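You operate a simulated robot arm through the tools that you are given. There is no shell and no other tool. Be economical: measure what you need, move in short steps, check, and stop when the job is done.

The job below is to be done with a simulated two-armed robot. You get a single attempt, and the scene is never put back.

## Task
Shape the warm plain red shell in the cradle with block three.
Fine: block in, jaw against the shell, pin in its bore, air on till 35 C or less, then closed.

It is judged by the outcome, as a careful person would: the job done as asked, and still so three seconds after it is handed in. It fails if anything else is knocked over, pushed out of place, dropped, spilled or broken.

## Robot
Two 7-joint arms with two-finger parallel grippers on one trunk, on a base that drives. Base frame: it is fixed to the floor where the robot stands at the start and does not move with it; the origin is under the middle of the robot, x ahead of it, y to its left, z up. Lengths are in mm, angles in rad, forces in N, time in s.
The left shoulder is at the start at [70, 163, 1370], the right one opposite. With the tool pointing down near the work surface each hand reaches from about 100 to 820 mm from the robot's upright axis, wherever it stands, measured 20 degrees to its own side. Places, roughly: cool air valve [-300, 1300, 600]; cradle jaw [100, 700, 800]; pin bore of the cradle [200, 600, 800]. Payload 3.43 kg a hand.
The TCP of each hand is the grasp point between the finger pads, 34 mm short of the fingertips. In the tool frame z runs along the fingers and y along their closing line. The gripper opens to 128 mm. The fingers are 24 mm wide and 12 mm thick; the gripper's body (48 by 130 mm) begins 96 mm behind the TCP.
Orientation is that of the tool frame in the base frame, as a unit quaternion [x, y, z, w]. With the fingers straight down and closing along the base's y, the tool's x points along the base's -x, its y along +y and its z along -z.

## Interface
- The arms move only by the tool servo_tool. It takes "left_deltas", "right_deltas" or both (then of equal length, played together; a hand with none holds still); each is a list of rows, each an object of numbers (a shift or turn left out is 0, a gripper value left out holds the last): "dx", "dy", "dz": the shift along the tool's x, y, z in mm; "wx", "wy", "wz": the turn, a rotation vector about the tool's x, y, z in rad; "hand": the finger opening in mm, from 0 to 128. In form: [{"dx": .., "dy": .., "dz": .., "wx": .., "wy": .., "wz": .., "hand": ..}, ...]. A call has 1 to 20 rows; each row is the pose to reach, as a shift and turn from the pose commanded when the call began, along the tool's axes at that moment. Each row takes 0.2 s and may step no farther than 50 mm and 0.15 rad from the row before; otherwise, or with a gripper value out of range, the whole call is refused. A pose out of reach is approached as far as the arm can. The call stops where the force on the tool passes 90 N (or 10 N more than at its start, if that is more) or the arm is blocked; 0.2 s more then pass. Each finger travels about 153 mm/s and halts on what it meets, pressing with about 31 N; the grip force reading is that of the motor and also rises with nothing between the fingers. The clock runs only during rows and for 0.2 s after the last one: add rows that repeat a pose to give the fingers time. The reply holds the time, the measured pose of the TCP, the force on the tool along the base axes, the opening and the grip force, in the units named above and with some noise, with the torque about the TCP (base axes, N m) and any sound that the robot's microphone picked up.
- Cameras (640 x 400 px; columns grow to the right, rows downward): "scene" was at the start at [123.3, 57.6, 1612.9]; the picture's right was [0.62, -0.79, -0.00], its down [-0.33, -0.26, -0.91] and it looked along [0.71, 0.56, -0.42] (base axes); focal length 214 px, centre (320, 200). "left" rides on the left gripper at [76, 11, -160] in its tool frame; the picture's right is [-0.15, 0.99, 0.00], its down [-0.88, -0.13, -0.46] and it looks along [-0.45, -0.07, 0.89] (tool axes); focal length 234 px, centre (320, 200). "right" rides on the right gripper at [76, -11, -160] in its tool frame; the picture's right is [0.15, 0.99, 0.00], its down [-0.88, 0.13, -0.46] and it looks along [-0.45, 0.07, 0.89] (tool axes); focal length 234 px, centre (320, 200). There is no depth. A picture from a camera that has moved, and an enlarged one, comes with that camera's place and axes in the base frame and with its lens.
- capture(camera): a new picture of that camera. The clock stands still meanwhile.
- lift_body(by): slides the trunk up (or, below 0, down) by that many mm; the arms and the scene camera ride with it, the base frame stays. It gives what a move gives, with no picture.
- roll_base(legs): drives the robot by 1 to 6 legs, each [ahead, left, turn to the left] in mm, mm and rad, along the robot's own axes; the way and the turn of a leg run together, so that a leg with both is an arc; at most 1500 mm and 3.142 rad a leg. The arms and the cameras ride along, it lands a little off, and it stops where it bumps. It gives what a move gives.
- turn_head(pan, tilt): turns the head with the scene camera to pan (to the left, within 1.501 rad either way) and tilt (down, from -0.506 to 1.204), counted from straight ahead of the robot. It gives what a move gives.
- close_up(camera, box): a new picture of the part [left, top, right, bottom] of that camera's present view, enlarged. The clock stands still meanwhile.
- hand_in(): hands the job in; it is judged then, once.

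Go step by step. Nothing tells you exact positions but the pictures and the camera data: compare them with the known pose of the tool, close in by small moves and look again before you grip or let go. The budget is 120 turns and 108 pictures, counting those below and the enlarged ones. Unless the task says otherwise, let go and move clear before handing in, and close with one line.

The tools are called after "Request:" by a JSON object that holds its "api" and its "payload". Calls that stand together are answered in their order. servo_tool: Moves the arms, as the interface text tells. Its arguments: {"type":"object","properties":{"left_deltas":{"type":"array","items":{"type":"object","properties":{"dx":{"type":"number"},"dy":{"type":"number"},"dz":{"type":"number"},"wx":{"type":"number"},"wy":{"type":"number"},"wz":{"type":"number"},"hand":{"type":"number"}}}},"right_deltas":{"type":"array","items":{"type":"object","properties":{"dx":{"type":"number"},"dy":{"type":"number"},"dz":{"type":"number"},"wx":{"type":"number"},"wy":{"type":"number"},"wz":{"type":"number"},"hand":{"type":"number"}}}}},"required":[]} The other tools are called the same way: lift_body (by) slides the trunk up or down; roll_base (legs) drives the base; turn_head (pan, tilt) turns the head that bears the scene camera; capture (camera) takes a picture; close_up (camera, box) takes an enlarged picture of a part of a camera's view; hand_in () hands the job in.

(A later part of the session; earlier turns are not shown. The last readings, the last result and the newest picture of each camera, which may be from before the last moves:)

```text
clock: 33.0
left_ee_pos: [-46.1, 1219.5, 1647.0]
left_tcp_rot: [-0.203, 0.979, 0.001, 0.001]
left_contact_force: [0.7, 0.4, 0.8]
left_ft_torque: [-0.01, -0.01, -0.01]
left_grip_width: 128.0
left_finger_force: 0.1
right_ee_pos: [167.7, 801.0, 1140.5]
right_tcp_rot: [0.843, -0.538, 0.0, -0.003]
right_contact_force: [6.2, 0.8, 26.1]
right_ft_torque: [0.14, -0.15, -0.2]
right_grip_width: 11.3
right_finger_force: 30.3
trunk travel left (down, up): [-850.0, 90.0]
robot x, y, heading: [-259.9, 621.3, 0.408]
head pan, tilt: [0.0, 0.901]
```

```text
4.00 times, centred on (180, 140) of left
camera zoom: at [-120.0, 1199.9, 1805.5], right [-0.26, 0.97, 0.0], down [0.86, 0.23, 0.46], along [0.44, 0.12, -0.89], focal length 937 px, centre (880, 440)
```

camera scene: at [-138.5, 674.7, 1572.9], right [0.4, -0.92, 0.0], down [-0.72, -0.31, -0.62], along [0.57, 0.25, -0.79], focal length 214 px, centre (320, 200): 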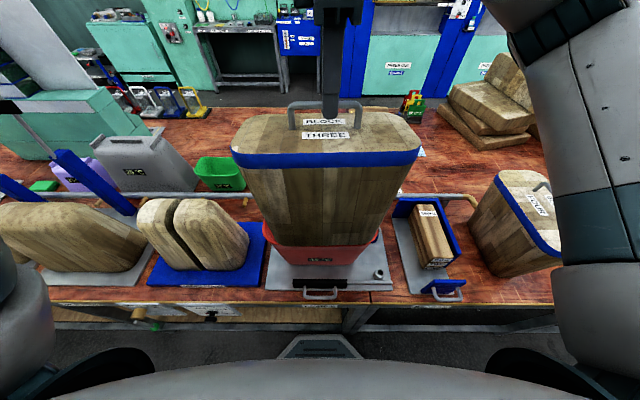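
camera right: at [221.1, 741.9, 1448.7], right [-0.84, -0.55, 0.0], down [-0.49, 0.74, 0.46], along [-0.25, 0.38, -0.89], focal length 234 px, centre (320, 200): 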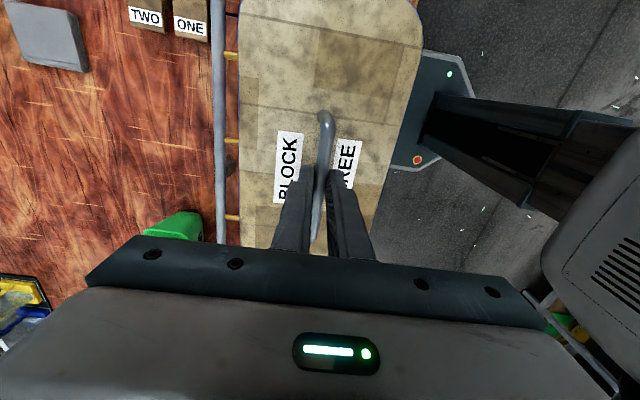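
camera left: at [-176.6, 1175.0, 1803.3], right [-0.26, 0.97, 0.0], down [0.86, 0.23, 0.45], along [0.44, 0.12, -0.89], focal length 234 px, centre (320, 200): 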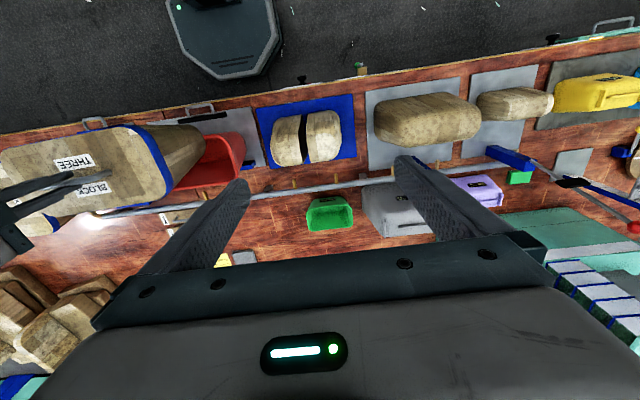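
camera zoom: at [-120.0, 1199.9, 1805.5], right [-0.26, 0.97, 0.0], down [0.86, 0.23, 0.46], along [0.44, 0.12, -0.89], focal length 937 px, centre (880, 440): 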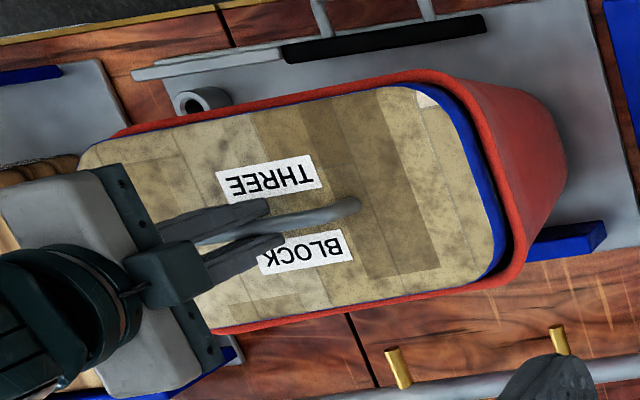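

The block sits evenly within the rim with a slightly larger gap at the left end. I'll nudge it 4 mm left, unload, release and rise clear.

Request:
{"api": "servo_tool", "payload": {"right_deltas": [{"dz": -5}, {"dz": -5, "dx": -4}, {"dz": -1, "dx": -4}, {"dz": -1, "dx": -4, "hand": 50}, {"dz": -1, "dx": -4, "hand": 50}, {"dz": -40, "dx": -4, "hand": 50}, {"dz": -80, "dx": -4, "hand": 50}]}}

Request:
{"api": "close_up", "payload": {"camera": "scene", "box": [240, 180, 400, 300]}}

Request:
{"api": "close_up", "payload": {"camera": "left", "box": [60, 90, 260, 215]}}

```text
clock: 34.6
left_ee_pos: [-46.6, 1221.3, 1646.2]
left_tcp_rot: [-0.203, 0.979, 0.001, 0.001]
left_contact_force: [-0.6, -0.5, -0.5]
left_ft_torque: [-0.02, -0.04, 0.0]
left_grip_width: 128.1
left_finger_force: 0.0
right_ee_pos: [165.6, 807.0, 1218.4]
right_tcp_rot: [0.843, -0.538, 0.0, 0.001]
right_contact_force: [0.9, -0.6, -0.4]
right_ft_torque: [0.0, -0.05, -0.02]
right_grip_width: 50.0
right_finger_force: 0.1
trunk travel left (down, up): [-850.0, 90.0]
robot x, y, heading: [-257.8, 624.7, 0.408]
head pan, tilt: [0.0, 0.901]
```

```text
3.33 times, centred on (320, 240) of scene
camera zoom: at [-142.6, 674.1, 1573.2], right [0.4, -0.92, 0.0], down [-0.72, -0.31, -0.62], along [0.57, 0.25, -0.78], focal length 715 px, centre (320, 67)
```

zoom: 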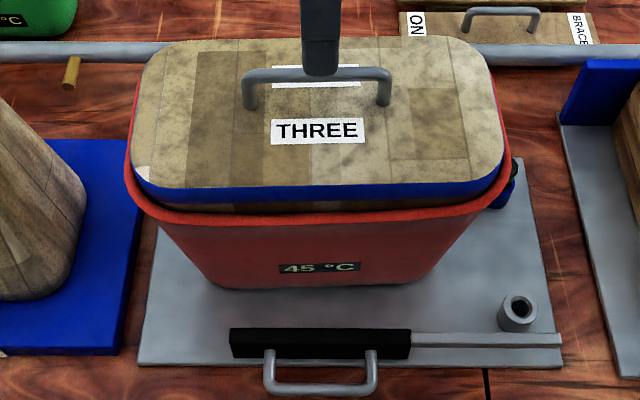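

```text
3.20 times, centred on (160, 152) of left
camera zoom: at [-119.7, 1201.8, 1804.2], right [-0.26, 0.97, 0.0], down [0.86, 0.23, 0.46], along [0.44, 0.12, -0.89], focal length 749 px, centre (832, 352)
```

zoom: 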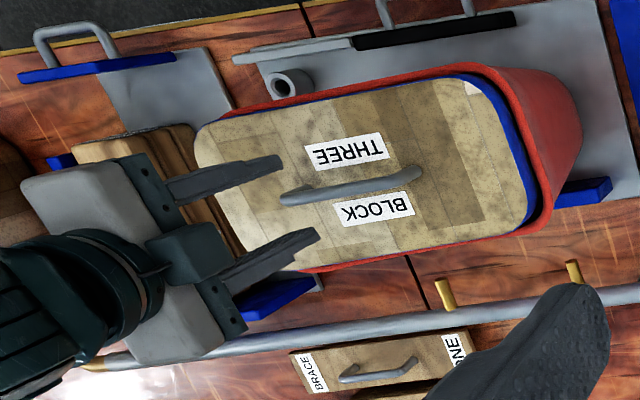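

Block three is in. Next is the jaw: its handle crossbar is at about n≈325 in front of the shell, z≈840. I'll bring the right hand back toward me, tilted so the body clears the shell.

Request:
{"api": "servo_tool", "payload": {"right_deltas": [{"dy": 40}, {"dy": 85, "wx": 0.1}, {"dy": 125, "wx": 0.24}, {"dy": 155, "wx": 0.38, "dz": 30}, {"dy": 160, "wx": 0.52, "dz": 75}, {"dy": 160, "wx": 0.66, "dz": 120}, {"dy": 160, "wx": 0.7, "dz": 165}, {"dy": 160, "wx": 0.7, "dz": 210}, {"dy": 160, "wx": 0.7, "dz": 250}]}}

Request:
{"api": "capture", "payload": {"camera": "right"}}

Request:
{"api": "close_up", "payload": {"camera": "scene", "box": [220, 180, 420, 305]}}

Request:
{"api": "close_up", "payload": {"camera": "left", "box": [40, 50, 280, 200]}}

```text
clock: 36.6
left_ee_pos: [-45.9, 1221.3, 1644.4]
left_tcp_rot: [-0.202, 0.979, 0.0, 0.001]
left_contact_force: [-0.7, 0.9, -0.5]
left_ft_torque: [0.0, -0.01, 0.01]
left_grip_width: 127.8
left_finger_force: 0.1
right_ee_pos: [41.3, 742.5, 964.1]
right_tcp_rot: [0.778, -0.515, 0.202, -0.298]
right_contact_force: [0.1, 0.0, 0.3]
right_ft_torque: [-0.02, 0.03, 0.0]
right_grip_width: 49.8
right_finger_force: 0.1
right hand out of reach, approached as far as the arm can: row 4, 5, 6, 7, 8
trunk travel left (down, up): [-850.0, 90.0]
robot x, y, heading: [-260.0, 622.1, 0.407]
head pan, tilt: [0.0, 0.901]
```

```text
67 pictures are left
camera right: at [-20.0, 634.6, 1090.9], right [-0.61, -0.43, -0.66], down [-0.72, 0.65, 0.24], along [0.33, 0.62, -0.71], focal length 234 px, centre (320, 200)
```

right: 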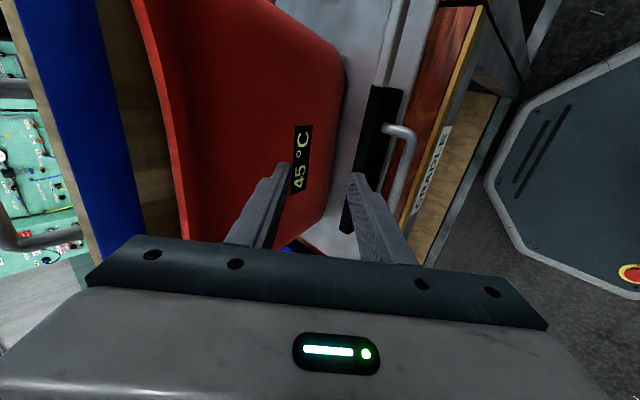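

```text
3.20 times, centred on (320, 242) of scene
camera zoom: at [-143.1, 674.3, 1573.2], right [0.4, -0.92, 0.0], down [-0.72, -0.31, -0.62], along [0.57, 0.25, -0.78], focal length 686 px, centre (320, 64)
```

zoom: 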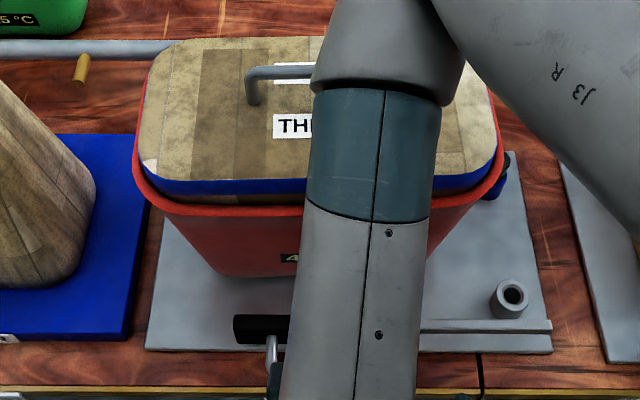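

```text
2.67 times, centred on (160, 125) of left
camera zoom: at [-120.1, 1202.2, 1804.0], right [-0.26, 0.97, 0.0], down [0.86, 0.23, 0.46], along [0.44, 0.12, -0.89], focal length 624 px, centre (747, 400)
```

zoom: 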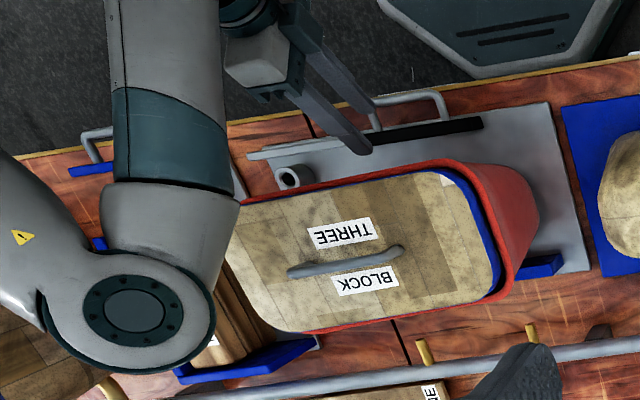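

The arm folded awkwardly because I'm too close. I'll back the base off 250 mm, which also draws the arm clear of the block, then look.

Request:
{"api": "roll_base", "payload": {"legs": [[-250, 0, 0]]}}

Request:
{"api": "servo_tool", "payload": {"right_deltas": [{"dz": -20}, {"dz": -40}]}}

Request:
{"api": "capture", "payload": {"camera": "scene"}}

```text
clock: 38.4
left_ee_pos: [-274.3, 1124.7, 1644.1]
left_tcp_rot: [-0.206, 0.979, 0.0, -0.001]
left_contact_force: [0.7, 0.9, -0.3]
left_ft_torque: [0.05, 0.01, 0.01]
left_grip_width: 127.9
left_finger_force: 0.0
right_ee_pos: [-187.6, 644.2, 960.2]
right_tcp_rot: [0.782, -0.51, 0.2, -0.296]
right_contact_force: [-1.0, -0.2, 0.9]
right_ft_torque: [-0.02, -0.01, -0.01]
right_grip_width: 49.9
right_finger_force: 0.0
trunk travel left (down, up): [-850.0, 90.0]
robot x, y, heading: [-483.6, 520.6, 0.416]
head pan, tilt: [0.0, 0.901]
```

```text
clock: 39.2
left_ee_pos: [-276.2, 1121.9, 1645.9]
left_tcp_rot: [-0.206, 0.979, 0.001, 0.001]
left_contact_force: [0.0, 0.1, -0.2]
left_ft_torque: [-0.01, -0.04, 0.01]
left_grip_width: 128.1
left_finger_force: 0.0
right_ee_pos: [-160.7, 626.1, 981.9]
right_tcp_rot: [0.751, -0.52, 0.262, -0.311]
right_contact_force: [0.0, -1.1, -0.1]
right_ft_torque: [0.01, 0.01, 0.0]
right_grip_width: 49.7
right_finger_force: 0.1
trunk travel left (down, up): [-850.0, 90.0]
robot x, y, heading: [-483.9, 524.5, 0.417]
head pan, tilt: [0.0, 0.901]
stopped in row 2 (right hand): the arm was blocked; the commanded pose is now the measured one
```

```text
64 pictures are left
camera scene: at [-370.2, 574.3, 1573.4], right [0.4, -0.91, 0.0], down [-0.72, -0.32, -0.62], along [0.57, 0.25, -0.78], focal length 214 px, centre (320, 200)
```

scene: 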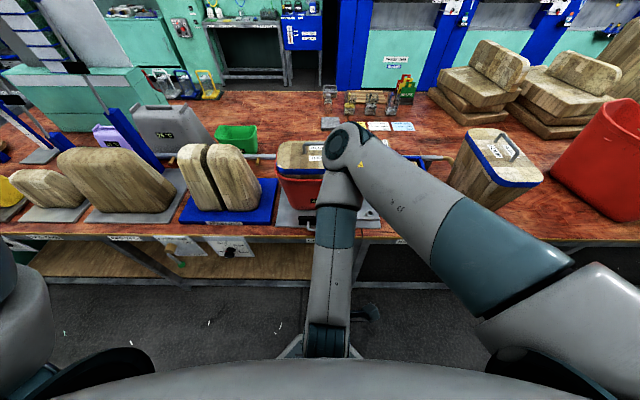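

The wrist hit a joint limit in that fold. I'll rotate the hand back to its natural yaw while moving it forward and up, so I can push the jaw handle with closed, slightly tilted fingers.

Request:
{"api": "servo_tool", "payload": {"right_deltas": [{"dy": -16, "dz": 1.5, "wx": -0.0095, "wy": 0.101, "wz": 0.091, "hand": 0}, {"dy": -32, "dz": 3, "wx": -0.019, "wy": 0.202, "wz": 0.182}, {"dy": -48, "dz": 4.5, "wx": -0.0286, "wy": 0.303, "wz": 0.273}, {"dy": -64, "dz": 6, "wx": -0.038, "wy": 0.404, "wz": 0.364}, {"dy": -80, "dz": 7.5, "wx": -0.0477, "wy": 0.505, "wz": 0.455}, {"dy": -96, "dz": 9, "wx": -0.057, "wy": 0.606, "wz": 0.546}, {"dy": -112, "dz": 10, "wx": -0.067, "wy": 0.706, "wz": 0.636}, {"dy": -128, "dz": 12, "wx": -0.076, "wy": 0.807, "wz": 0.727}, {"dy": -144, "dz": 13, "wx": -0.086, "wy": 0.908, "wz": 0.818}, {"dy": -160, "dz": 15, "wx": -0.095, "wy": 1.009, "wz": 0.909}, {"dy": -176, "dz": 16, "wx": -0.105, "wy": 1.11, "wz": 1.0}, {"dy": -176, "dz": 16, "wx": -0.105, "wy": 1.11, "wz": 1.0}]}}

Request:
{"api": "capture", "payload": {"camera": "scene"}}

```text
clock: 41.8
left_ee_pos: [-276.9, 1123.3, 1644.3]
left_tcp_rot: [-0.206, 0.979, 0.001, 0.0]
left_contact_force: [-0.3, 0.2, -0.2]
left_ft_torque: [0.03, -0.03, 0.0]
left_grip_width: 127.9
left_finger_force: 0.0
right_ee_pos: [-41.9, 677.9, 1099.9]
right_tcp_rot: [-0.199, 0.891, -0.405, 0.047]
right_contact_force: [0.6, -0.4, -0.1]
right_ft_torque: [0.01, 0.02, 0.01]
right_grip_width: 0.1
right_finger_force: 30.3
trunk travel left (down, up): [-850.0, 90.0]
robot x, y, heading: [-486.5, 525.3, 0.417]
head pan, tilt: [0.0, 0.901]
```

```text
63 pictures are left
camera scene: at [-369.4, 575.2, 1573.3], right [0.4, -0.91, 0.0], down [-0.72, -0.32, -0.62], along [0.57, 0.25, -0.78], focal length 214 px, centre (320, 200)
```

scene: 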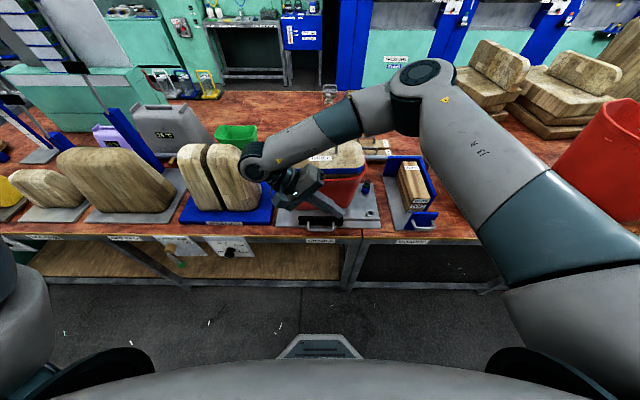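

The configuration is much better, but the tool leans sideways. I'll roll it upright, then pitch it slightly forward.

Request:
{"api": "servo_tool", "payload": {"right_deltas": [{"wx": -0.14}, {"wx": -0.28}, {"wx": -0.42}, {"wx": -0.56}, {"wx": -0.7}, {"wx": -0.83}]}}

Request:
{"api": "servo_tool", "payload": {"right_deltas": [{"wy": -0.12, "dy": 20, "dz": 20}, {"wy": -0.24, "dy": 37, "dz": 40}, {"wy": -0.36, "dy": 37, "dz": 60}, {"wy": -0.45, "dy": 37, "dz": 90}]}}

Request:
{"api": "capture", "payload": {"camera": "right"}}

Request:
{"api": "close_up", "payload": {"camera": "scene", "box": [230, 130, 430, 255]}}

```text
clock: 43.2
left_ee_pos: [-275.6, 1121.4, 1646.1]
left_tcp_rot: [-0.206, 0.979, 0.0, 0.0]
left_contact_force: [0.3, -0.5, -0.2]
left_ft_torque: [0.01, -0.05, 0.03]
left_grip_width: 128.1
left_finger_force: 0.0
right_ee_pos: [-43.1, 676.0, 1100.9]
right_tcp_rot: [-0.203, 0.978, -0.009, -0.037]
right_contact_force: [1.0, -0.8, -0.2]
right_ft_torque: [0.03, -0.02, 0.01]
right_grip_width: 0.0
right_finger_force: 31.1
trunk travel left (down, up): [-850.0, 90.0]
robot x, y, heading: [-483.8, 526.2, 0.417]
head pan, tilt: [0.0, 0.901]
```

```text
clock: 44.2
left_ee_pos: [-276.0, 1123.6, 1644.8]
left_tcp_rot: [-0.206, 0.979, 0.0, 0.0]
left_contact_force: [-0.6, 0.1, -0.2]
left_ft_torque: [-0.02, 0.04, -0.01]
left_grip_width: 128.0
left_finger_force: 0.1
right_ee_pos: [-63.6, 708.9, 1009.8]
right_tcp_rot: [-0.199, 0.962, 0.035, 0.183]
right_contact_force: [0.2, 0.0, -0.5]
right_ft_torque: [-0.01, -0.01, 0.01]
right_grip_width: 0.1
right_finger_force: 31.3
trunk travel left (down, up): [-850.0, 90.0]
robot x, y, heading: [-483.0, 523.8, 0.411]
head pan, tilt: [0.0, 0.901]
```

```text
62 pictures are left
camera right: at [-177.0, 648.5, 1130.9], right [-0.52, 0.85, -0.06], down [0.55, 0.38, 0.75], along [0.66, 0.35, -0.66], focal length 234 px, centre (320, 200)
```

right: 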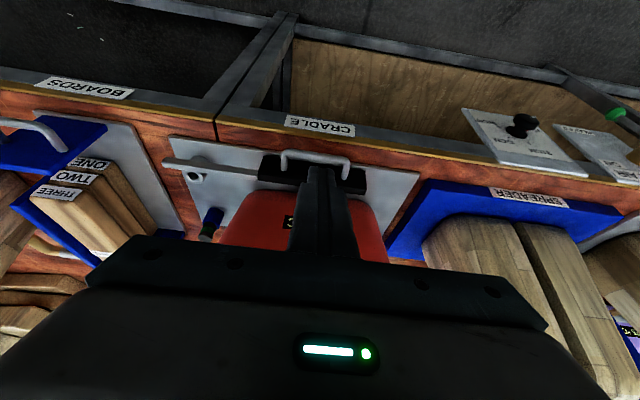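

```text
3.20 times, centred on (330, 192) of scene
camera zoom: at [-369.1, 575.4, 1573.3], right [0.4, -0.91, 0.0], down [-0.72, -0.32, -0.62], along [0.57, 0.25, -0.78], focal length 686 px, centre (288, 224)
```

zoom: 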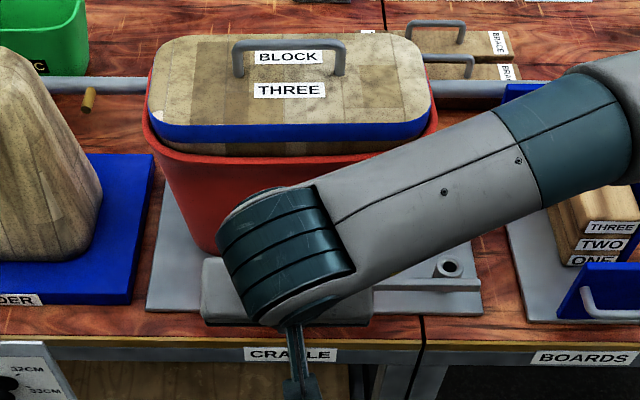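

The hand is centred on the jaw handle and tilted forward. I'll go down behind the crossbar and check.

Request:
{"api": "servo_tool", "payload": {"right_deltas": [{"dz": 45}, {"dz": 90}, {"dz": 130}, {"dz": 155}]}}

Request:
{"api": "close_up", "payload": {"camera": "right", "box": [200, 60, 440, 260]}}

Request:
{"api": "close_up", "payload": {"camera": "left", "box": [40, 50, 360, 250]}}

```text
clock: 45.2
left_ee_pos: [-275.8, 1123.9, 1646.0]
left_tcp_rot: [-0.206, 0.978, 0.0, 0.0]
left_contact_force: [-0.3, 0.1, -0.1]
left_ft_torque: [-0.01, -0.03, 0.02]
left_grip_width: 128.1
left_finger_force: 0.1
right_ee_pos: [-12.8, 732.1, 868.9]
right_tcp_rot: [-0.199, 0.962, 0.035, 0.183]
right_contact_force: [-0.1, -0.1, -0.6]
right_ft_torque: [0.01, 0.01, 0.01]
right_grip_width: 0.0
right_finger_force: 31.2
trunk travel left (down, up): [-850.0, 90.0]
robot x, y, heading: [-483.7, 526.5, 0.412]
head pan, tilt: [0.0, 0.901]
```

```text
2.00 times, centred on (320, 160) of right
camera zoom: at [-125.8, 670.9, 989.7], right [-0.52, 0.85, -0.06], down [0.55, 0.38, 0.74], along [0.66, 0.35, -0.66], focal length 468 px, centre (320, 280)
```

zoom: 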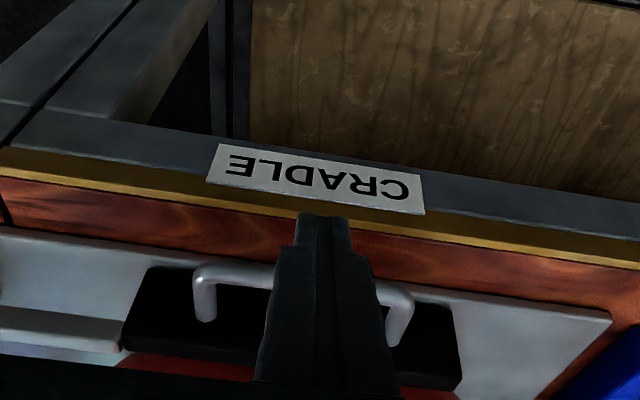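

```text
2.00 times, centred on (200, 150) of left
camera zoom: at [-349.0, 1103.3, 1804.0], right [-0.27, 0.96, 0.0], down [0.86, 0.24, 0.46], along [0.44, 0.12, -0.89], focal length 468 px, centre (560, 300)
```

zoom: 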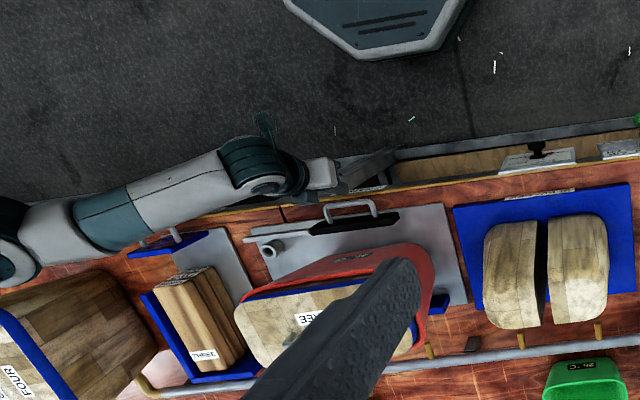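

The fingers are right behind the crossbar at its height. I'll drop a little and push the jaw in steadily.

Request:
{"api": "servo_tool", "payload": {"right_deltas": [{"dz": 12}, {"dx": -9.3, "dz": 15.7}, {"dx": -18.6, "dz": 19.3}, {"dx": -27.9, "dz": 23}, {"dx": -37.2, "dz": 26.6}, {"dx": -46.5, "dz": 30.3}]}}

Request:
{"api": "close_up", "payload": {"camera": "right", "box": [160, 60, 480, 260]}}

Request:
{"api": "close_up", "payload": {"camera": "scene", "box": [230, 130, 430, 255]}}

```text
clock: 46.6
left_ee_pos: [-276.7, 1122.8, 1643.4]
left_tcp_rot: [-0.206, 0.979, 0.0, 0.0]
left_contact_force: [0.2, -0.1, 0.1]
left_ft_torque: [0.01, 0.01, 0.0]
left_grip_width: 128.1
left_finger_force: 0.2
right_ee_pos: [37.1, 751.8, 854.3]
right_tcp_rot: [-0.2, 0.962, 0.033, 0.183]
right_contact_force: [-6.0, 0.8, -0.6]
right_ft_torque: [-0.06, 0.09, -0.03]
right_grip_width: 0.0
right_finger_force: 31.5
trunk travel left (down, up): [-850.0, 90.0]
robot x, y, heading: [-484.9, 523.7, 0.414]
head pan, tilt: [0.0, 0.901]
```

```text
2.00 times, centred on (320, 160) of right
camera zoom: at [-75.3, 690.6, 976.3], right [-0.52, 0.85, -0.06], down [0.55, 0.38, 0.74], along [0.66, 0.35, -0.66], focal length 468 px, centre (320, 280)
```

zoom: 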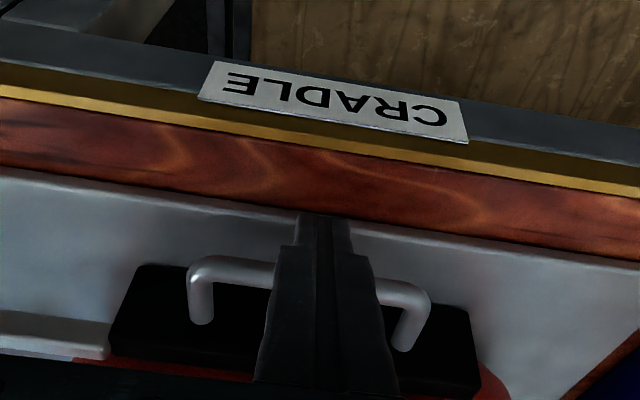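

```text
3.20 times, centred on (330, 192) of scene
camera zoom: at [-369.8, 575.5, 1573.2], right [0.4, -0.91, 0.0], down [-0.72, -0.32, -0.62], along [0.57, 0.25, -0.78], focal length 686 px, centre (288, 224)
```

zoom: 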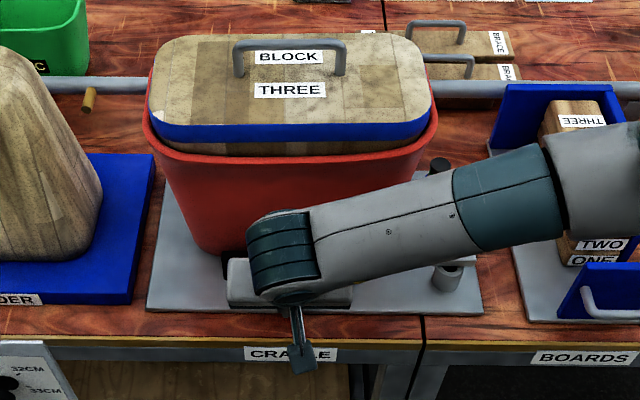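

The jaw slides easily (about 6 N). I'll keep pushing until it meets the shell.

Request:
{"api": "servo_tool", "payload": {"right_deltas": [{"dx": -7, "dz": 2.7}, {"dx": -14, "dz": 5.5}, {"dx": -19, "dz": 7.4}]}}

Request:
{"api": "servo_tool", "payload": {"right_deltas": [{"dx": -5, "dz": 2}, {"dx": -9, "dz": 3.5}]}}

Request:
{"api": "close_up", "payload": {"camera": "right", "box": [160, 60, 480, 260]}}

Request:
{"api": "close_up", "payload": {"camera": "scene", "box": [230, 130, 430, 255]}}

```text
clock: 47.4
left_ee_pos: [-276.9, 1122.2, 1645.4]
left_tcp_rot: [-0.205, 0.979, 0.0, 0.001]
left_contact_force: [0.0, 0.1, -0.2]
left_ft_torque: [-0.02, 0.0, -0.03]
left_grip_width: 127.9
left_finger_force: 0.0
right_ee_pos: [56.7, 759.0, 854.7]
right_tcp_rot: [-0.2, 0.962, 0.034, 0.183]
right_contact_force: [-10.6, -0.9, 0.1]
right_ft_torque: [-0.1, 0.12, -0.03]
right_grip_width: 0.3
right_finger_force: 31.3
trunk travel left (down, up): [-850.0, 90.0]
robot x, y, heading: [-482.1, 522.4, 0.418]
head pan, tilt: [0.0, 0.901]
```

```text
clock: 48.0
left_ee_pos: [-279.2, 1122.5, 1645.6]
left_tcp_rot: [-0.207, 0.978, 0.0, 0.001]
left_contact_force: [0.4, 0.2, -0.5]
left_ft_torque: [0.03, -0.02, 0.0]
left_grip_width: 128.3
left_finger_force: 0.0
right_ee_pos: [64.6, 762.2, 854.5]
right_tcp_rot: [-0.2, 0.962, 0.035, 0.181]
right_contact_force: [-14.3, -1.2, -5.2]
right_ft_torque: [0.03, 0.34, 0.13]
right_grip_width: 0.0
right_finger_force: 31.0
trunk travel left (down, up): [-850.0, 90.0]
robot x, y, heading: [-485.4, 528.6, 0.416]
head pan, tilt: [0.0, 0.901]
```

```text
2.00 times, centred on (320, 160) of right
camera zoom: at [-48.4, 701.5, 975.8], right [-0.52, 0.85, -0.06], down [0.55, 0.38, 0.74], along [0.66, 0.35, -0.67], focal length 468 px, centre (320, 280)
```

zoom: 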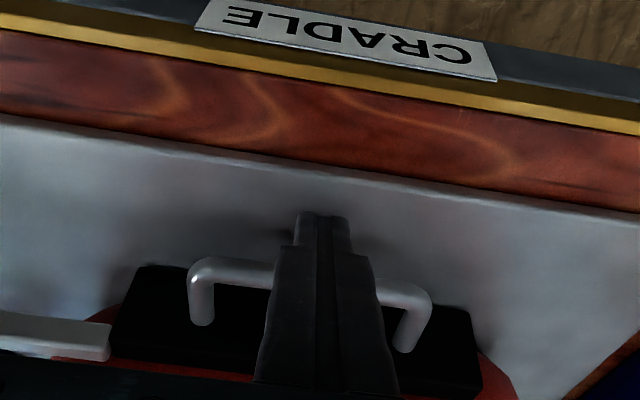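

```text
3.20 times, centred on (330, 192) of scene
camera zoom: at [-371.3, 574.7, 1573.3], right [0.4, -0.91, 0.0], down [-0.72, -0.32, -0.62], along [0.57, 0.25, -0.78], focal length 686 px, centre (288, 224)
```

zoom: 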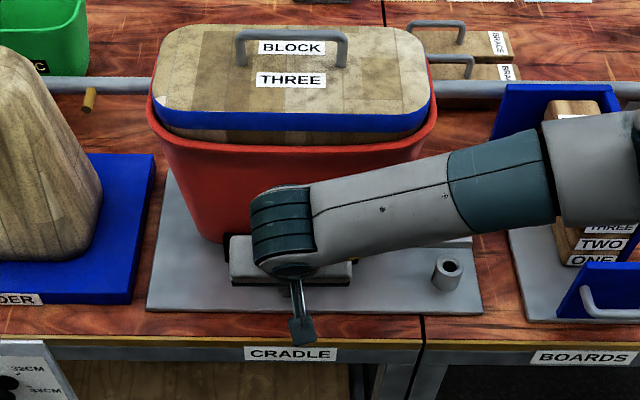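

The jaw is now against the shell and is sliding it back toward the fixed blue stop; the jaw's bar is already past the bore. I'll keep pushing until it comes up firm.

Request:
{"api": "servo_tool", "payload": {"right_deltas": [{"dx": -5, "dz": 2}, {"dx": -9, "dz": 3.5}]}}

Request:
{"api": "servo_tool", "payload": {"right_deltas": [{"dx": -5, "dz": 2}, {"dx": -9, "dz": 3.5}]}}

Request:
{"api": "close_up", "payload": {"camera": "scene", "box": [230, 130, 430, 255]}}

Request:
{"api": "close_up", "payload": {"camera": "left", "box": [100, 100, 300, 225]}}

```text
clock: 48.6
left_ee_pos: [-285.2, 1119.2, 1646.3]
left_tcp_rot: [-0.207, 0.978, 0.001, 0.003]
left_contact_force: [0.4, 0.6, 0.6]
left_ft_torque: [0.03, 0.02, -0.02]
left_grip_width: 127.8
left_finger_force: 0.1
right_ee_pos: [64.5, 762.1, 853.6]
right_tcp_rot: [-0.201, 0.963, 0.034, 0.178]
right_contact_force: [-52.0, -25.0, 0.4]
right_ft_torque: [-0.88, 0.63, -0.22]
right_grip_width: 0.0
right_finger_force: 31.2
trunk travel left (down, up): [-850.0, 90.0]
robot x, y, heading: [-487.5, 520.9, 0.417]
head pan, tilt: [0.0, 0.901]
```

```text
clock: 49.2
left_ee_pos: [-290.4, 1115.7, 1650.2]
left_tcp_rot: [-0.206, 0.979, 0.001, 0.005]
left_contact_force: [-0.1, 0.2, -0.3]
left_ft_torque: [-0.04, 0.03, -0.02]
left_grip_width: 128.0
left_finger_force: 0.1
right_ee_pos: [65.3, 761.6, 854.2]
right_tcp_rot: [-0.2, 0.964, 0.034, 0.174]
right_contact_force: [-76.1, -47.3, 11.8]
right_ft_torque: [-1.02, 0.9, -0.39]
right_grip_width: 0.1
right_finger_force: 30.5
trunk travel left (down, up): [-850.0, 90.0]
robot x, y, heading: [-487.0, 521.6, 0.413]
head pan, tilt: [0.0, 0.901]
```

```text
3.20 times, centred on (330, 192) of scene
camera zoom: at [-382.9, 566.9, 1574.6], right [0.4, -0.92, 0.0], down [-0.71, -0.31, -0.63], along [0.58, 0.25, -0.78], focal length 686 px, centre (288, 224)
```

zoom: 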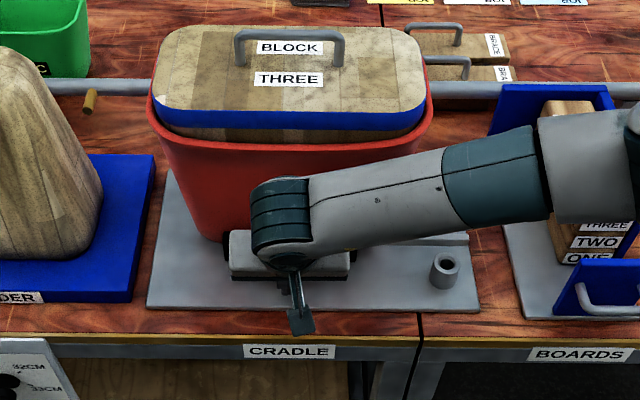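

```text
3.20 times, centred on (200, 162) of left
camera zoom: at [-364.9, 1093.8, 1808.4], right [-0.26, 0.96, 0.0], down [0.85, 0.23, 0.47], along [0.45, 0.13, -0.89], focal length 749 px, centre (704, 320)
```

zoom: 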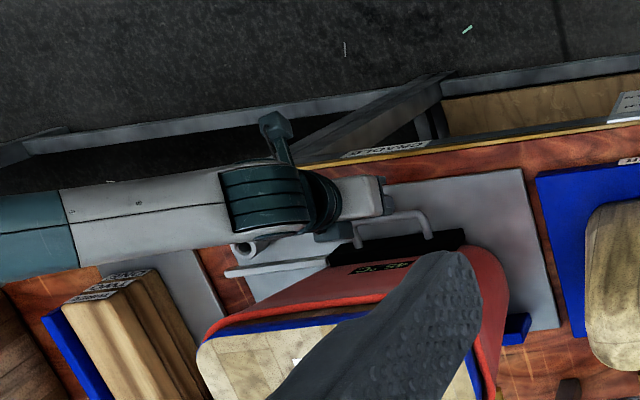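

The jaw is firm against the shell (about 90 N). I'll draw the hand back and up and see whether the jaw stays put.

Request:
{"api": "servo_tool", "payload": {"right_deltas": [{"dx": 18, "dz": -7}, {"dx": 40, "dz": -16}, {"dx": 60, "dz": -40}, {"dx": 60, "dz": -85}, {"dx": 60, "dz": -130, "wy": 0.1}, {"dx": 60, "dz": -175, "wy": 0.24}, {"dx": 60, "dz": -220, "wy": 0.36}]}}

Request:
{"api": "close_up", "payload": {"camera": "scene", "box": [230, 130, 430, 255]}}

Request:
{"api": "capture", "payload": {"camera": "right"}}

```text
clock: 50.8
left_ee_pos: [-275.6, 1123.4, 1646.1]
left_tcp_rot: [-0.207, 0.978, 0.0, 0.0]
left_contact_force: [0.0, 0.6, -0.5]
left_ft_torque: [0.02, 0.03, 0.0]
left_grip_width: 127.9
left_finger_force: 0.1
right_ee_pos: [-41.0, 715.3, 1038.7]
right_tcp_rot: [-0.203, 0.979, -0.002, 0.006]
right_contact_force: [0.1, 0.0, 0.0]
right_ft_torque: [0.04, 0.02, 0.02]
right_grip_width: 0.0
right_finger_force: 31.1
trunk travel left (down, up): [-850.0, 90.0]
robot x, y, heading: [-480.4, 523.4, 0.416]
head pan, tilt: [0.0, 0.901]
```

```text
3.20 times, centred on (330, 192) of scene
camera zoom: at [-369.2, 575.3, 1573.2], right [0.4, -0.91, 0.0], down [-0.72, -0.32, -0.62], along [0.57, 0.25, -0.78], focal length 686 px, centre (288, 224)
```

zoom: 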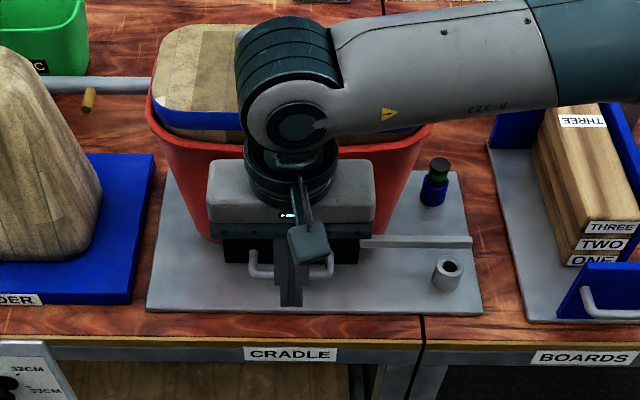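

```text
51 pictures are left
camera right: at [-108.2, 675.4, 1197.2], right [-0.53, 0.85, -0.01], down [0.75, 0.47, 0.46], along [0.4, 0.24, -0.89], focal length 234 px, centre (320, 200)
```

right: 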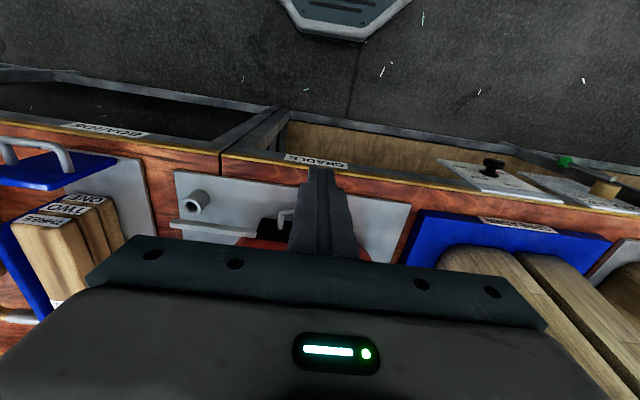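

The jaw stayed closed, its bar just beyond the bore. Next is the pin at the right rear: I'll raise the hand, turn it 90° so its narrow side faces the shell, and drive closer.

Request:
{"api": "servo_tool", "payload": {"right_deltas": [{"dz": -45}, {"dz": -90}, {"dz": -135}, {"dz": -180, "dy": -30}, {"dz": -225, "dy": -70}, {"dz": -260, "dy": -110}, {"dz": -260, "dy": -150}]}}

Request:
{"api": "roll_base", "payload": {"legs": [[0, -100, 0], [235, 0, -0.01]]}}

Request:
{"api": "capture", "payload": {"camera": "right"}}

Request:
{"api": "close_up", "payload": {"camera": "scene", "box": [200, 160, 440, 310]}}

```text
refused: row 4 steps farther than a row can; nothing moved
```

```text
clock: 53.3
left_ee_pos: [-15.4, 1121.8, 1644.9]
left_tcp_rot: [-0.202, 0.979, 0.0, 0.001]
left_contact_force: [0.1, -0.1, 0.5]
left_ft_torque: [-0.03, -0.01, 0.01]
left_grip_width: 127.9
left_finger_force: 0.1
right_ee_pos: [216.9, 711.4, 1035.9]
right_tcp_rot: [-0.197, 0.98, -0.003, 0.009]
right_contact_force: [-0.6, 0.1, 0.1]
right_ft_torque: [0.01, -0.03, -0.02]
right_grip_width: 0.0
right_finger_force: 30.5
trunk travel left (down, up): [-850.0, 90.0]
robot x, y, heading: [-230.0, 525.4, 0.408]
head pan, tilt: [0.0, 0.901]
```

```text
50 pictures are left
camera right: at [149.3, 673.2, 1195.5], right [-0.52, 0.86, -0.01], down [0.75, 0.46, 0.47], along [0.41, 0.23, -0.88], focal length 234 px, centre (320, 200)
```

right: 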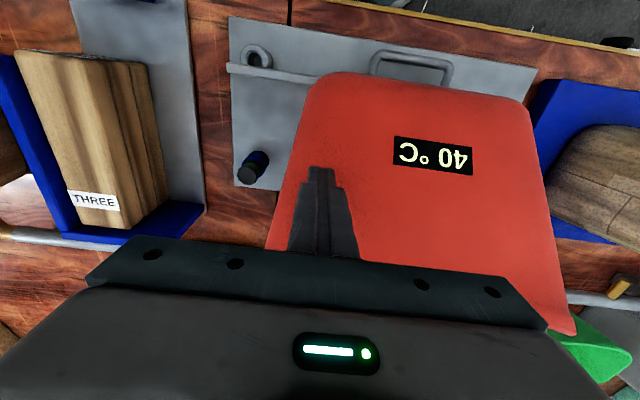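

```text
2.67 times, centred on (320, 235) of scene
camera zoom: at [-114.3, 575.2, 1572.8], right [0.4, -0.92, 0.0], down [-0.72, -0.31, -0.62], along [0.57, 0.25, -0.78], focal length 572 px, centre (320, 107)
```

zoom: 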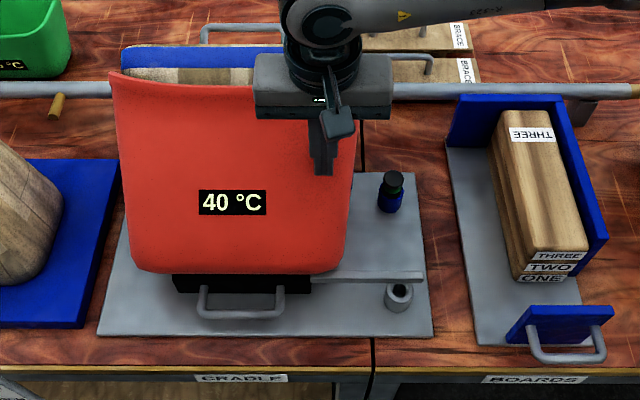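

The lift was refused for a step too long, and the base drove with the hand low, so the hand has pushed the shell. I must look at its state before anything else moves.

Request:
{"api": "close_up", "payload": {"camera": "left", "box": [0, 60, 320, 260]}}

Request:
{"api": "close_up", "payload": {"camera": "scene", "box": [220, 140, 370, 270]}}

```text
2.00 times, centred on (160, 160) of left
camera zoom: at [-90.4, 1102.9, 1804.0], right [-0.26, 0.97, 0.0], down [0.86, 0.23, 0.46], along [0.44, 0.12, -0.89], focal length 468 px, centre (640, 280)
```

zoom: 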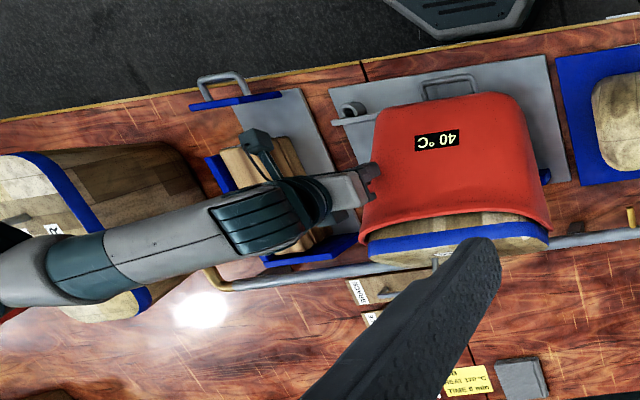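

```text
3.08 times, centred on (295, 205) of scene
camera zoom: at [-114.3, 575.2, 1572.8], right [0.4, -0.92, 0.0], down [-0.72, -0.31, -0.62], along [0.57, 0.25, -0.78], focal length 660 px, centre (397, 185)
```

zoom: 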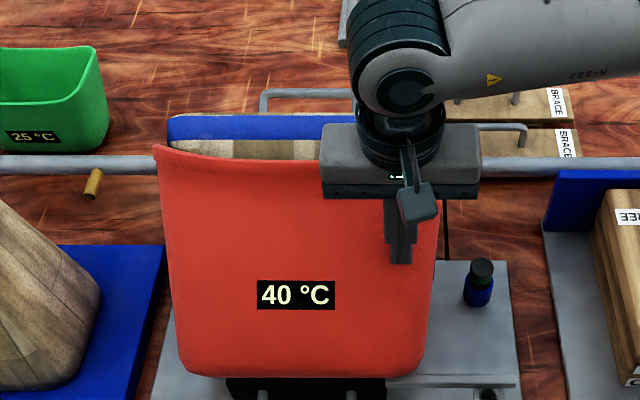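

The shell with its block has been tipped onto its back, leaning away on the rail; the jaw is still in place. I'll bring the right hand up and away (small steps), and send the left hand over to the block's handle so I can stand it up again.

Request:
{"api": "servo_tool", "payload": {"right_deltas": [{"dz": -30}, {"dz": -60}, {"dz": -90}, {"dz": -120}, {"dz": -150}, {"dz": -180, "dy": -10}, {"dz": -205, "dy": -30}, {"dz": -225, "dy": -55}, {"dz": -240, "dy": -85}, {"dz": -250, "dy": -115}, {"dz": -250, "dy": -145}, {"dz": -250, "dy": -180}], "left_deltas": [{"dx": -21, "dy": -29, "dz": 31, "wz": 0.13}, {"dx": -42, "dy": -58, "dz": 62, "wz": 0.26}, {"dx": -63, "dy": -87, "dz": 93, "wz": 0.39}, {"dx": -84, "dy": -116, "dz": 124, "wz": 0.52}, {"dx": -105, "dy": -145, "dz": 155, "wz": 0.65}, {"dx": -126, "dy": -174, "dz": 186, "wz": 0.78}, {"dx": -147, "dy": -203, "dz": 217, "wz": 0.91}, {"dx": -168, "dy": -232, "dz": 248, "wz": 1.04}, {"dx": -189, "dy": -261, "dz": 279, "wz": 1.17}, {"dx": -210, "dy": -290, "dz": 310, "wz": 1.3}, {"dx": -231, "dy": -319, "dz": 341, "wz": 1.43}, {"dx": -252, "dy": -348, "dz": 372, "wz": 1.56}]}}

Request:
{"api": "capture", "payload": {"camera": "left"}}

Request:
{"api": "capture", "payload": {"camera": "scene"}}

```text
clock: 55.9
left_ee_pos: [439.5, 951.2, 1284.1]
left_tcp_rot: [0.544, 0.839, 0.003, -0.002]
left_contact_force: [0.2, 0.2, 0.1]
left_ft_torque: [0.12, 0.0, 0.02]
left_grip_width: 128.0
left_finger_force: 0.1
left hand out of reach, approached as far as the arm can: row 4, 5, 6, 7, 8, 9, 10, 11, 12
right_ee_pos: [285.6, 543.1, 1288.9]
right_tcp_rot: [-0.197, 0.98, 0.0, 0.007]
right_contact_force: [-0.6, -0.2, 0.1]
right_ft_torque: [0.06, -0.03, -0.02]
right_grip_width: 0.0
right_finger_force: 30.6
trunk travel left (down, up): [-850.0, 90.0]
robot x, y, heading: [-229.4, 525.8, 0.406]
head pan, tilt: [0.0, 0.901]
```

```text
46 pictures are left
camera left: at [419.5, 1024.2, 1445.1], right [0.96, 0.27, 0.0], down [0.24, -0.86, 0.45], along [0.12, -0.43, -0.89], focal length 234 px, centre (320, 200)
```

left: 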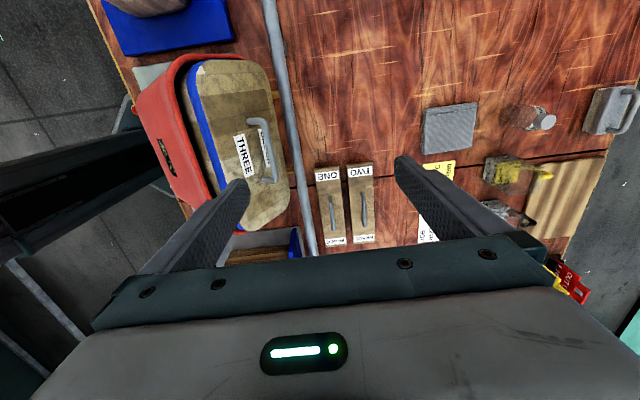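

```text
45 pictures are left
camera scene: at [-112.5, 568.9, 1573.6], right [0.4, -0.92, 0.0], down [-0.72, -0.31, -0.62], along [0.57, 0.25, -0.78], focal length 214 px, centre (320, 200)
```

scene: 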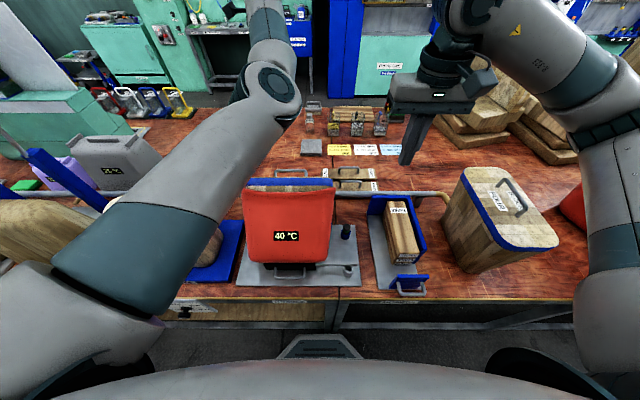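

From this side I see the shell is leaning back about 40° with its block still inside, resting against the rail; the braces are untouched. The handle bar is about n=683, z≈1038; I'll bring the left hand above it.

Request:
{"api": "servo_tool", "payload": {"left_deltas": [{"dy": -33, "dx": -5, "dz": 33, "hand": 70}, {"dy": -66, "dx": -10, "dz": 66}, {"dy": -97, "dx": -14, "dz": 100}, {"dy": -97, "dx": -14, "dz": 115}]}}

Request:
{"api": "capture", "payload": {"camera": "left"}}

Request:
{"api": "close_up", "payload": {"camera": "scene", "box": [210, 120, 390, 290]}}

Request:
{"api": "capture", "payload": {"camera": "right"}}

```text
clock: 56.9
left_ee_pos: [433.8, 939.6, 1149.7]
left_tcp_rot: [0.545, 0.838, 0.0, 0.001]
left_contact_force: [-0.4, 0.3, -0.8]
left_ft_torque: [-0.02, 0.0, -0.03]
left_grip_width: 70.0
left_finger_force: 0.1
left hand out of reach, approached as far as the arm can: row 1, 2, 3, 4
right_ee_pos: [285.1, 548.6, 1288.8]
right_tcp_rot: [-0.197, 0.98, -0.004, 0.008]
right_contact_force: [-0.6, -0.8, 0.1]
right_ft_torque: [-0.03, 0.01, 0.0]
right_grip_width: 0.0
right_finger_force: 30.9
trunk travel left (down, up): [-850.0, 90.0]
robot x, y, heading: [-227.1, 526.9, 0.411]
head pan, tilt: [0.0, 0.901]
```

```text
44 pictures are left
camera left: at [414.7, 1014.3, 1310.0], right [0.96, 0.27, 0.0], down [0.24, -0.86, 0.46], along [0.12, -0.44, -0.89], focal length 234 px, centre (320, 200)
```

left: 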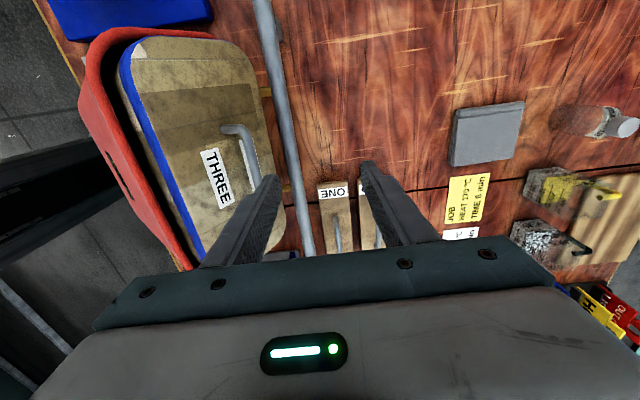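

```text
2.35 times, centred on (300, 205) of scene
camera zoom: at [-110.7, 576.8, 1573.2], right [0.4, -0.92, 0.0], down [-0.72, -0.31, -0.62], along [0.57, 0.24, -0.78], focal length 505 px, centre (367, 188)
```

zoom: 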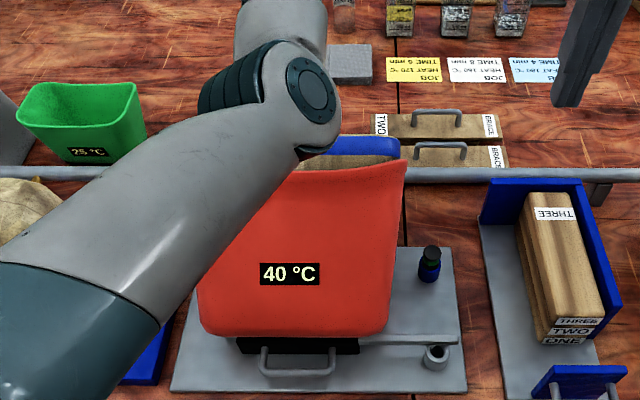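

```text
42 pictures are left
camera right: at [218.7, 510.1, 1447.4], right [-0.52, 0.86, -0.01], down [0.75, 0.46, 0.47], along [0.4, 0.23, -0.88], focal length 234 px, centre (320, 200)
```

right: 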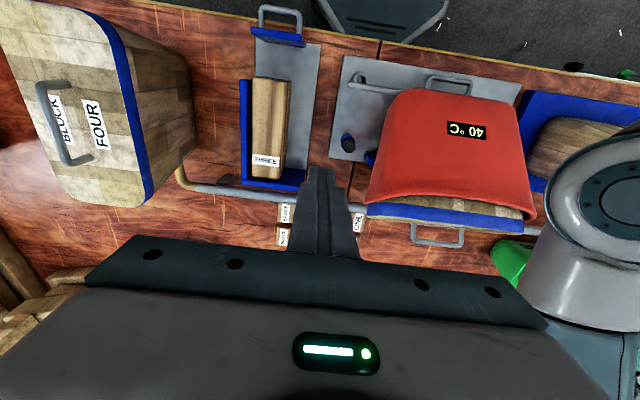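

The left hand can't fold nearer in this posture, so I'll back the base 85 mm, which places the hand above the handle bar, with ample height clearance.

Request:
{"api": "roll_base", "payload": {"legs": [[-85, 0, 0]]}}

Request:
{"api": "servo_tool", "payload": {"left_deltas": [{"dz": 0}]}}

Request:
{"api": "capture", "payload": {"camera": "left"}}

Request:
{"api": "capture", "payload": {"camera": "right"}}

```text
clock: 58.0
left_ee_pos: [361.9, 908.9, 1149.3]
left_tcp_rot: [0.545, 0.839, -0.002, -0.002]
left_contact_force: [0.6, 0.3, 0.2]
left_ft_torque: [-0.02, 0.04, -0.01]
left_grip_width: 70.2
left_finger_force: 0.1
right_ee_pos: [214.1, 518.3, 1285.9]
right_tcp_rot: [-0.197, 0.98, -0.003, 0.005]
right_contact_force: [1.2, 0.4, 0.1]
right_ft_torque: [-0.01, 0.05, 0.0]
right_grip_width: 0.0
right_finger_force: 31.0
trunk travel left (down, up): [-850.0, 90.0]
robot x, y, heading: [-303.6, 494.1, 0.405]
head pan, tilt: [0.0, 0.901]
```

```text
clock: 58.4
left_ee_pos: [360.6, 907.5, 1149.0]
left_tcp_rot: [0.544, 0.839, 0.0, 0.0]
left_contact_force: [-0.1, 0.8, -0.3]
left_ft_torque: [-0.02, 0.01, 0.01]
left_grip_width: 70.0
left_finger_force: 0.1
right_ee_pos: [211.6, 516.7, 1287.2]
right_tcp_rot: [-0.197, 0.98, -0.002, 0.007]
right_contact_force: [0.1, 0.3, -1.0]
right_ft_torque: [-0.02, 0.04, -0.03]
right_grip_width: 0.0
right_finger_force: 30.4
trunk travel left (down, up): [-850.0, 90.0]
robot x, y, heading: [-304.0, 493.4, 0.407]
head pan, tilt: [0.0, 0.901]
```

```text
41 pictures are left
camera left: at [340.4, 982.2, 1308.8], right [0.96, 0.27, 0.0], down [0.24, -0.86, 0.46], along [0.12, -0.44, -0.89], focal length 234 px, centre (320, 200)
```

left: 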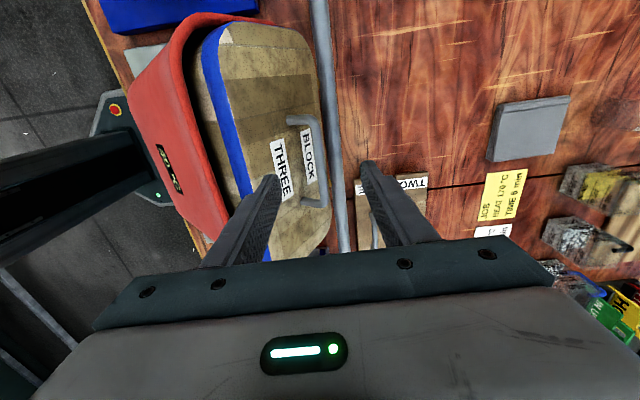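

```text
40 pictures are left
camera right: at [144.9, 477.7, 1446.5], right [-0.52, 0.86, -0.01], down [0.76, 0.46, 0.46], along [0.4, 0.23, -0.89], focal length 234 px, centre (320, 200)
```

right: 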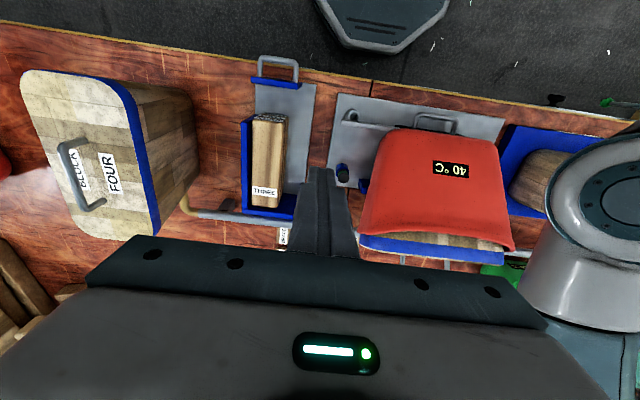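

The hand is right above the handle bar. I'll narrow the fingers and descend around it carefully.

Request:
{"api": "servo_tool", "payload": {"left_deltas": [{"dz": 30, "dx": -6, "hand": 46}, {"dz": 55, "dx": -8, "hand": 46}, {"dz": 72, "dx": -8}]}}

Request:
{"api": "close_up", "payload": {"camera": "left", "box": [180, 60, 460, 260]}}

```text
clock: 59.2
left_ee_pos: [361.6, 900.8, 1080.1]
left_tcp_rot: [0.545, 0.838, 0.0, 0.0]
left_contact_force: [0.2, -0.3, 0.6]
left_ft_torque: [-0.05, 0.01, 0.02]
left_grip_width: 46.1
left_finger_force: 0.2
right_ee_pos: [209.8, 516.2, 1287.8]
right_tcp_rot: [-0.197, 0.98, -0.003, 0.007]
right_contact_force: [1.3, 0.1, 0.6]
right_ft_torque: [0.03, -0.01, 0.03]
right_grip_width: 0.0
right_finger_force: 31.5
trunk travel left (down, up): [-850.0, 90.0]
robot x, y, heading: [-301.9, 490.8, 0.407]
head pan, tilt: [0.0, 0.901]
```

```text
2.00 times, centred on (320, 160) of left
camera zoom: at [342.3, 975.2, 1238.9], right [0.96, 0.27, 0.0], down [0.24, -0.86, 0.46], along [0.12, -0.44, -0.89], focal length 468 px, centre (320, 280)
```

zoom: 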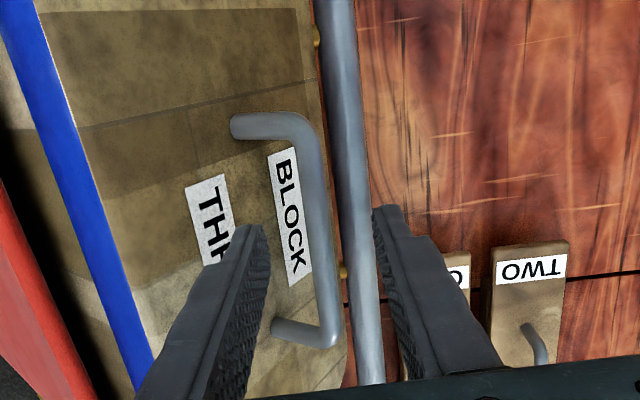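

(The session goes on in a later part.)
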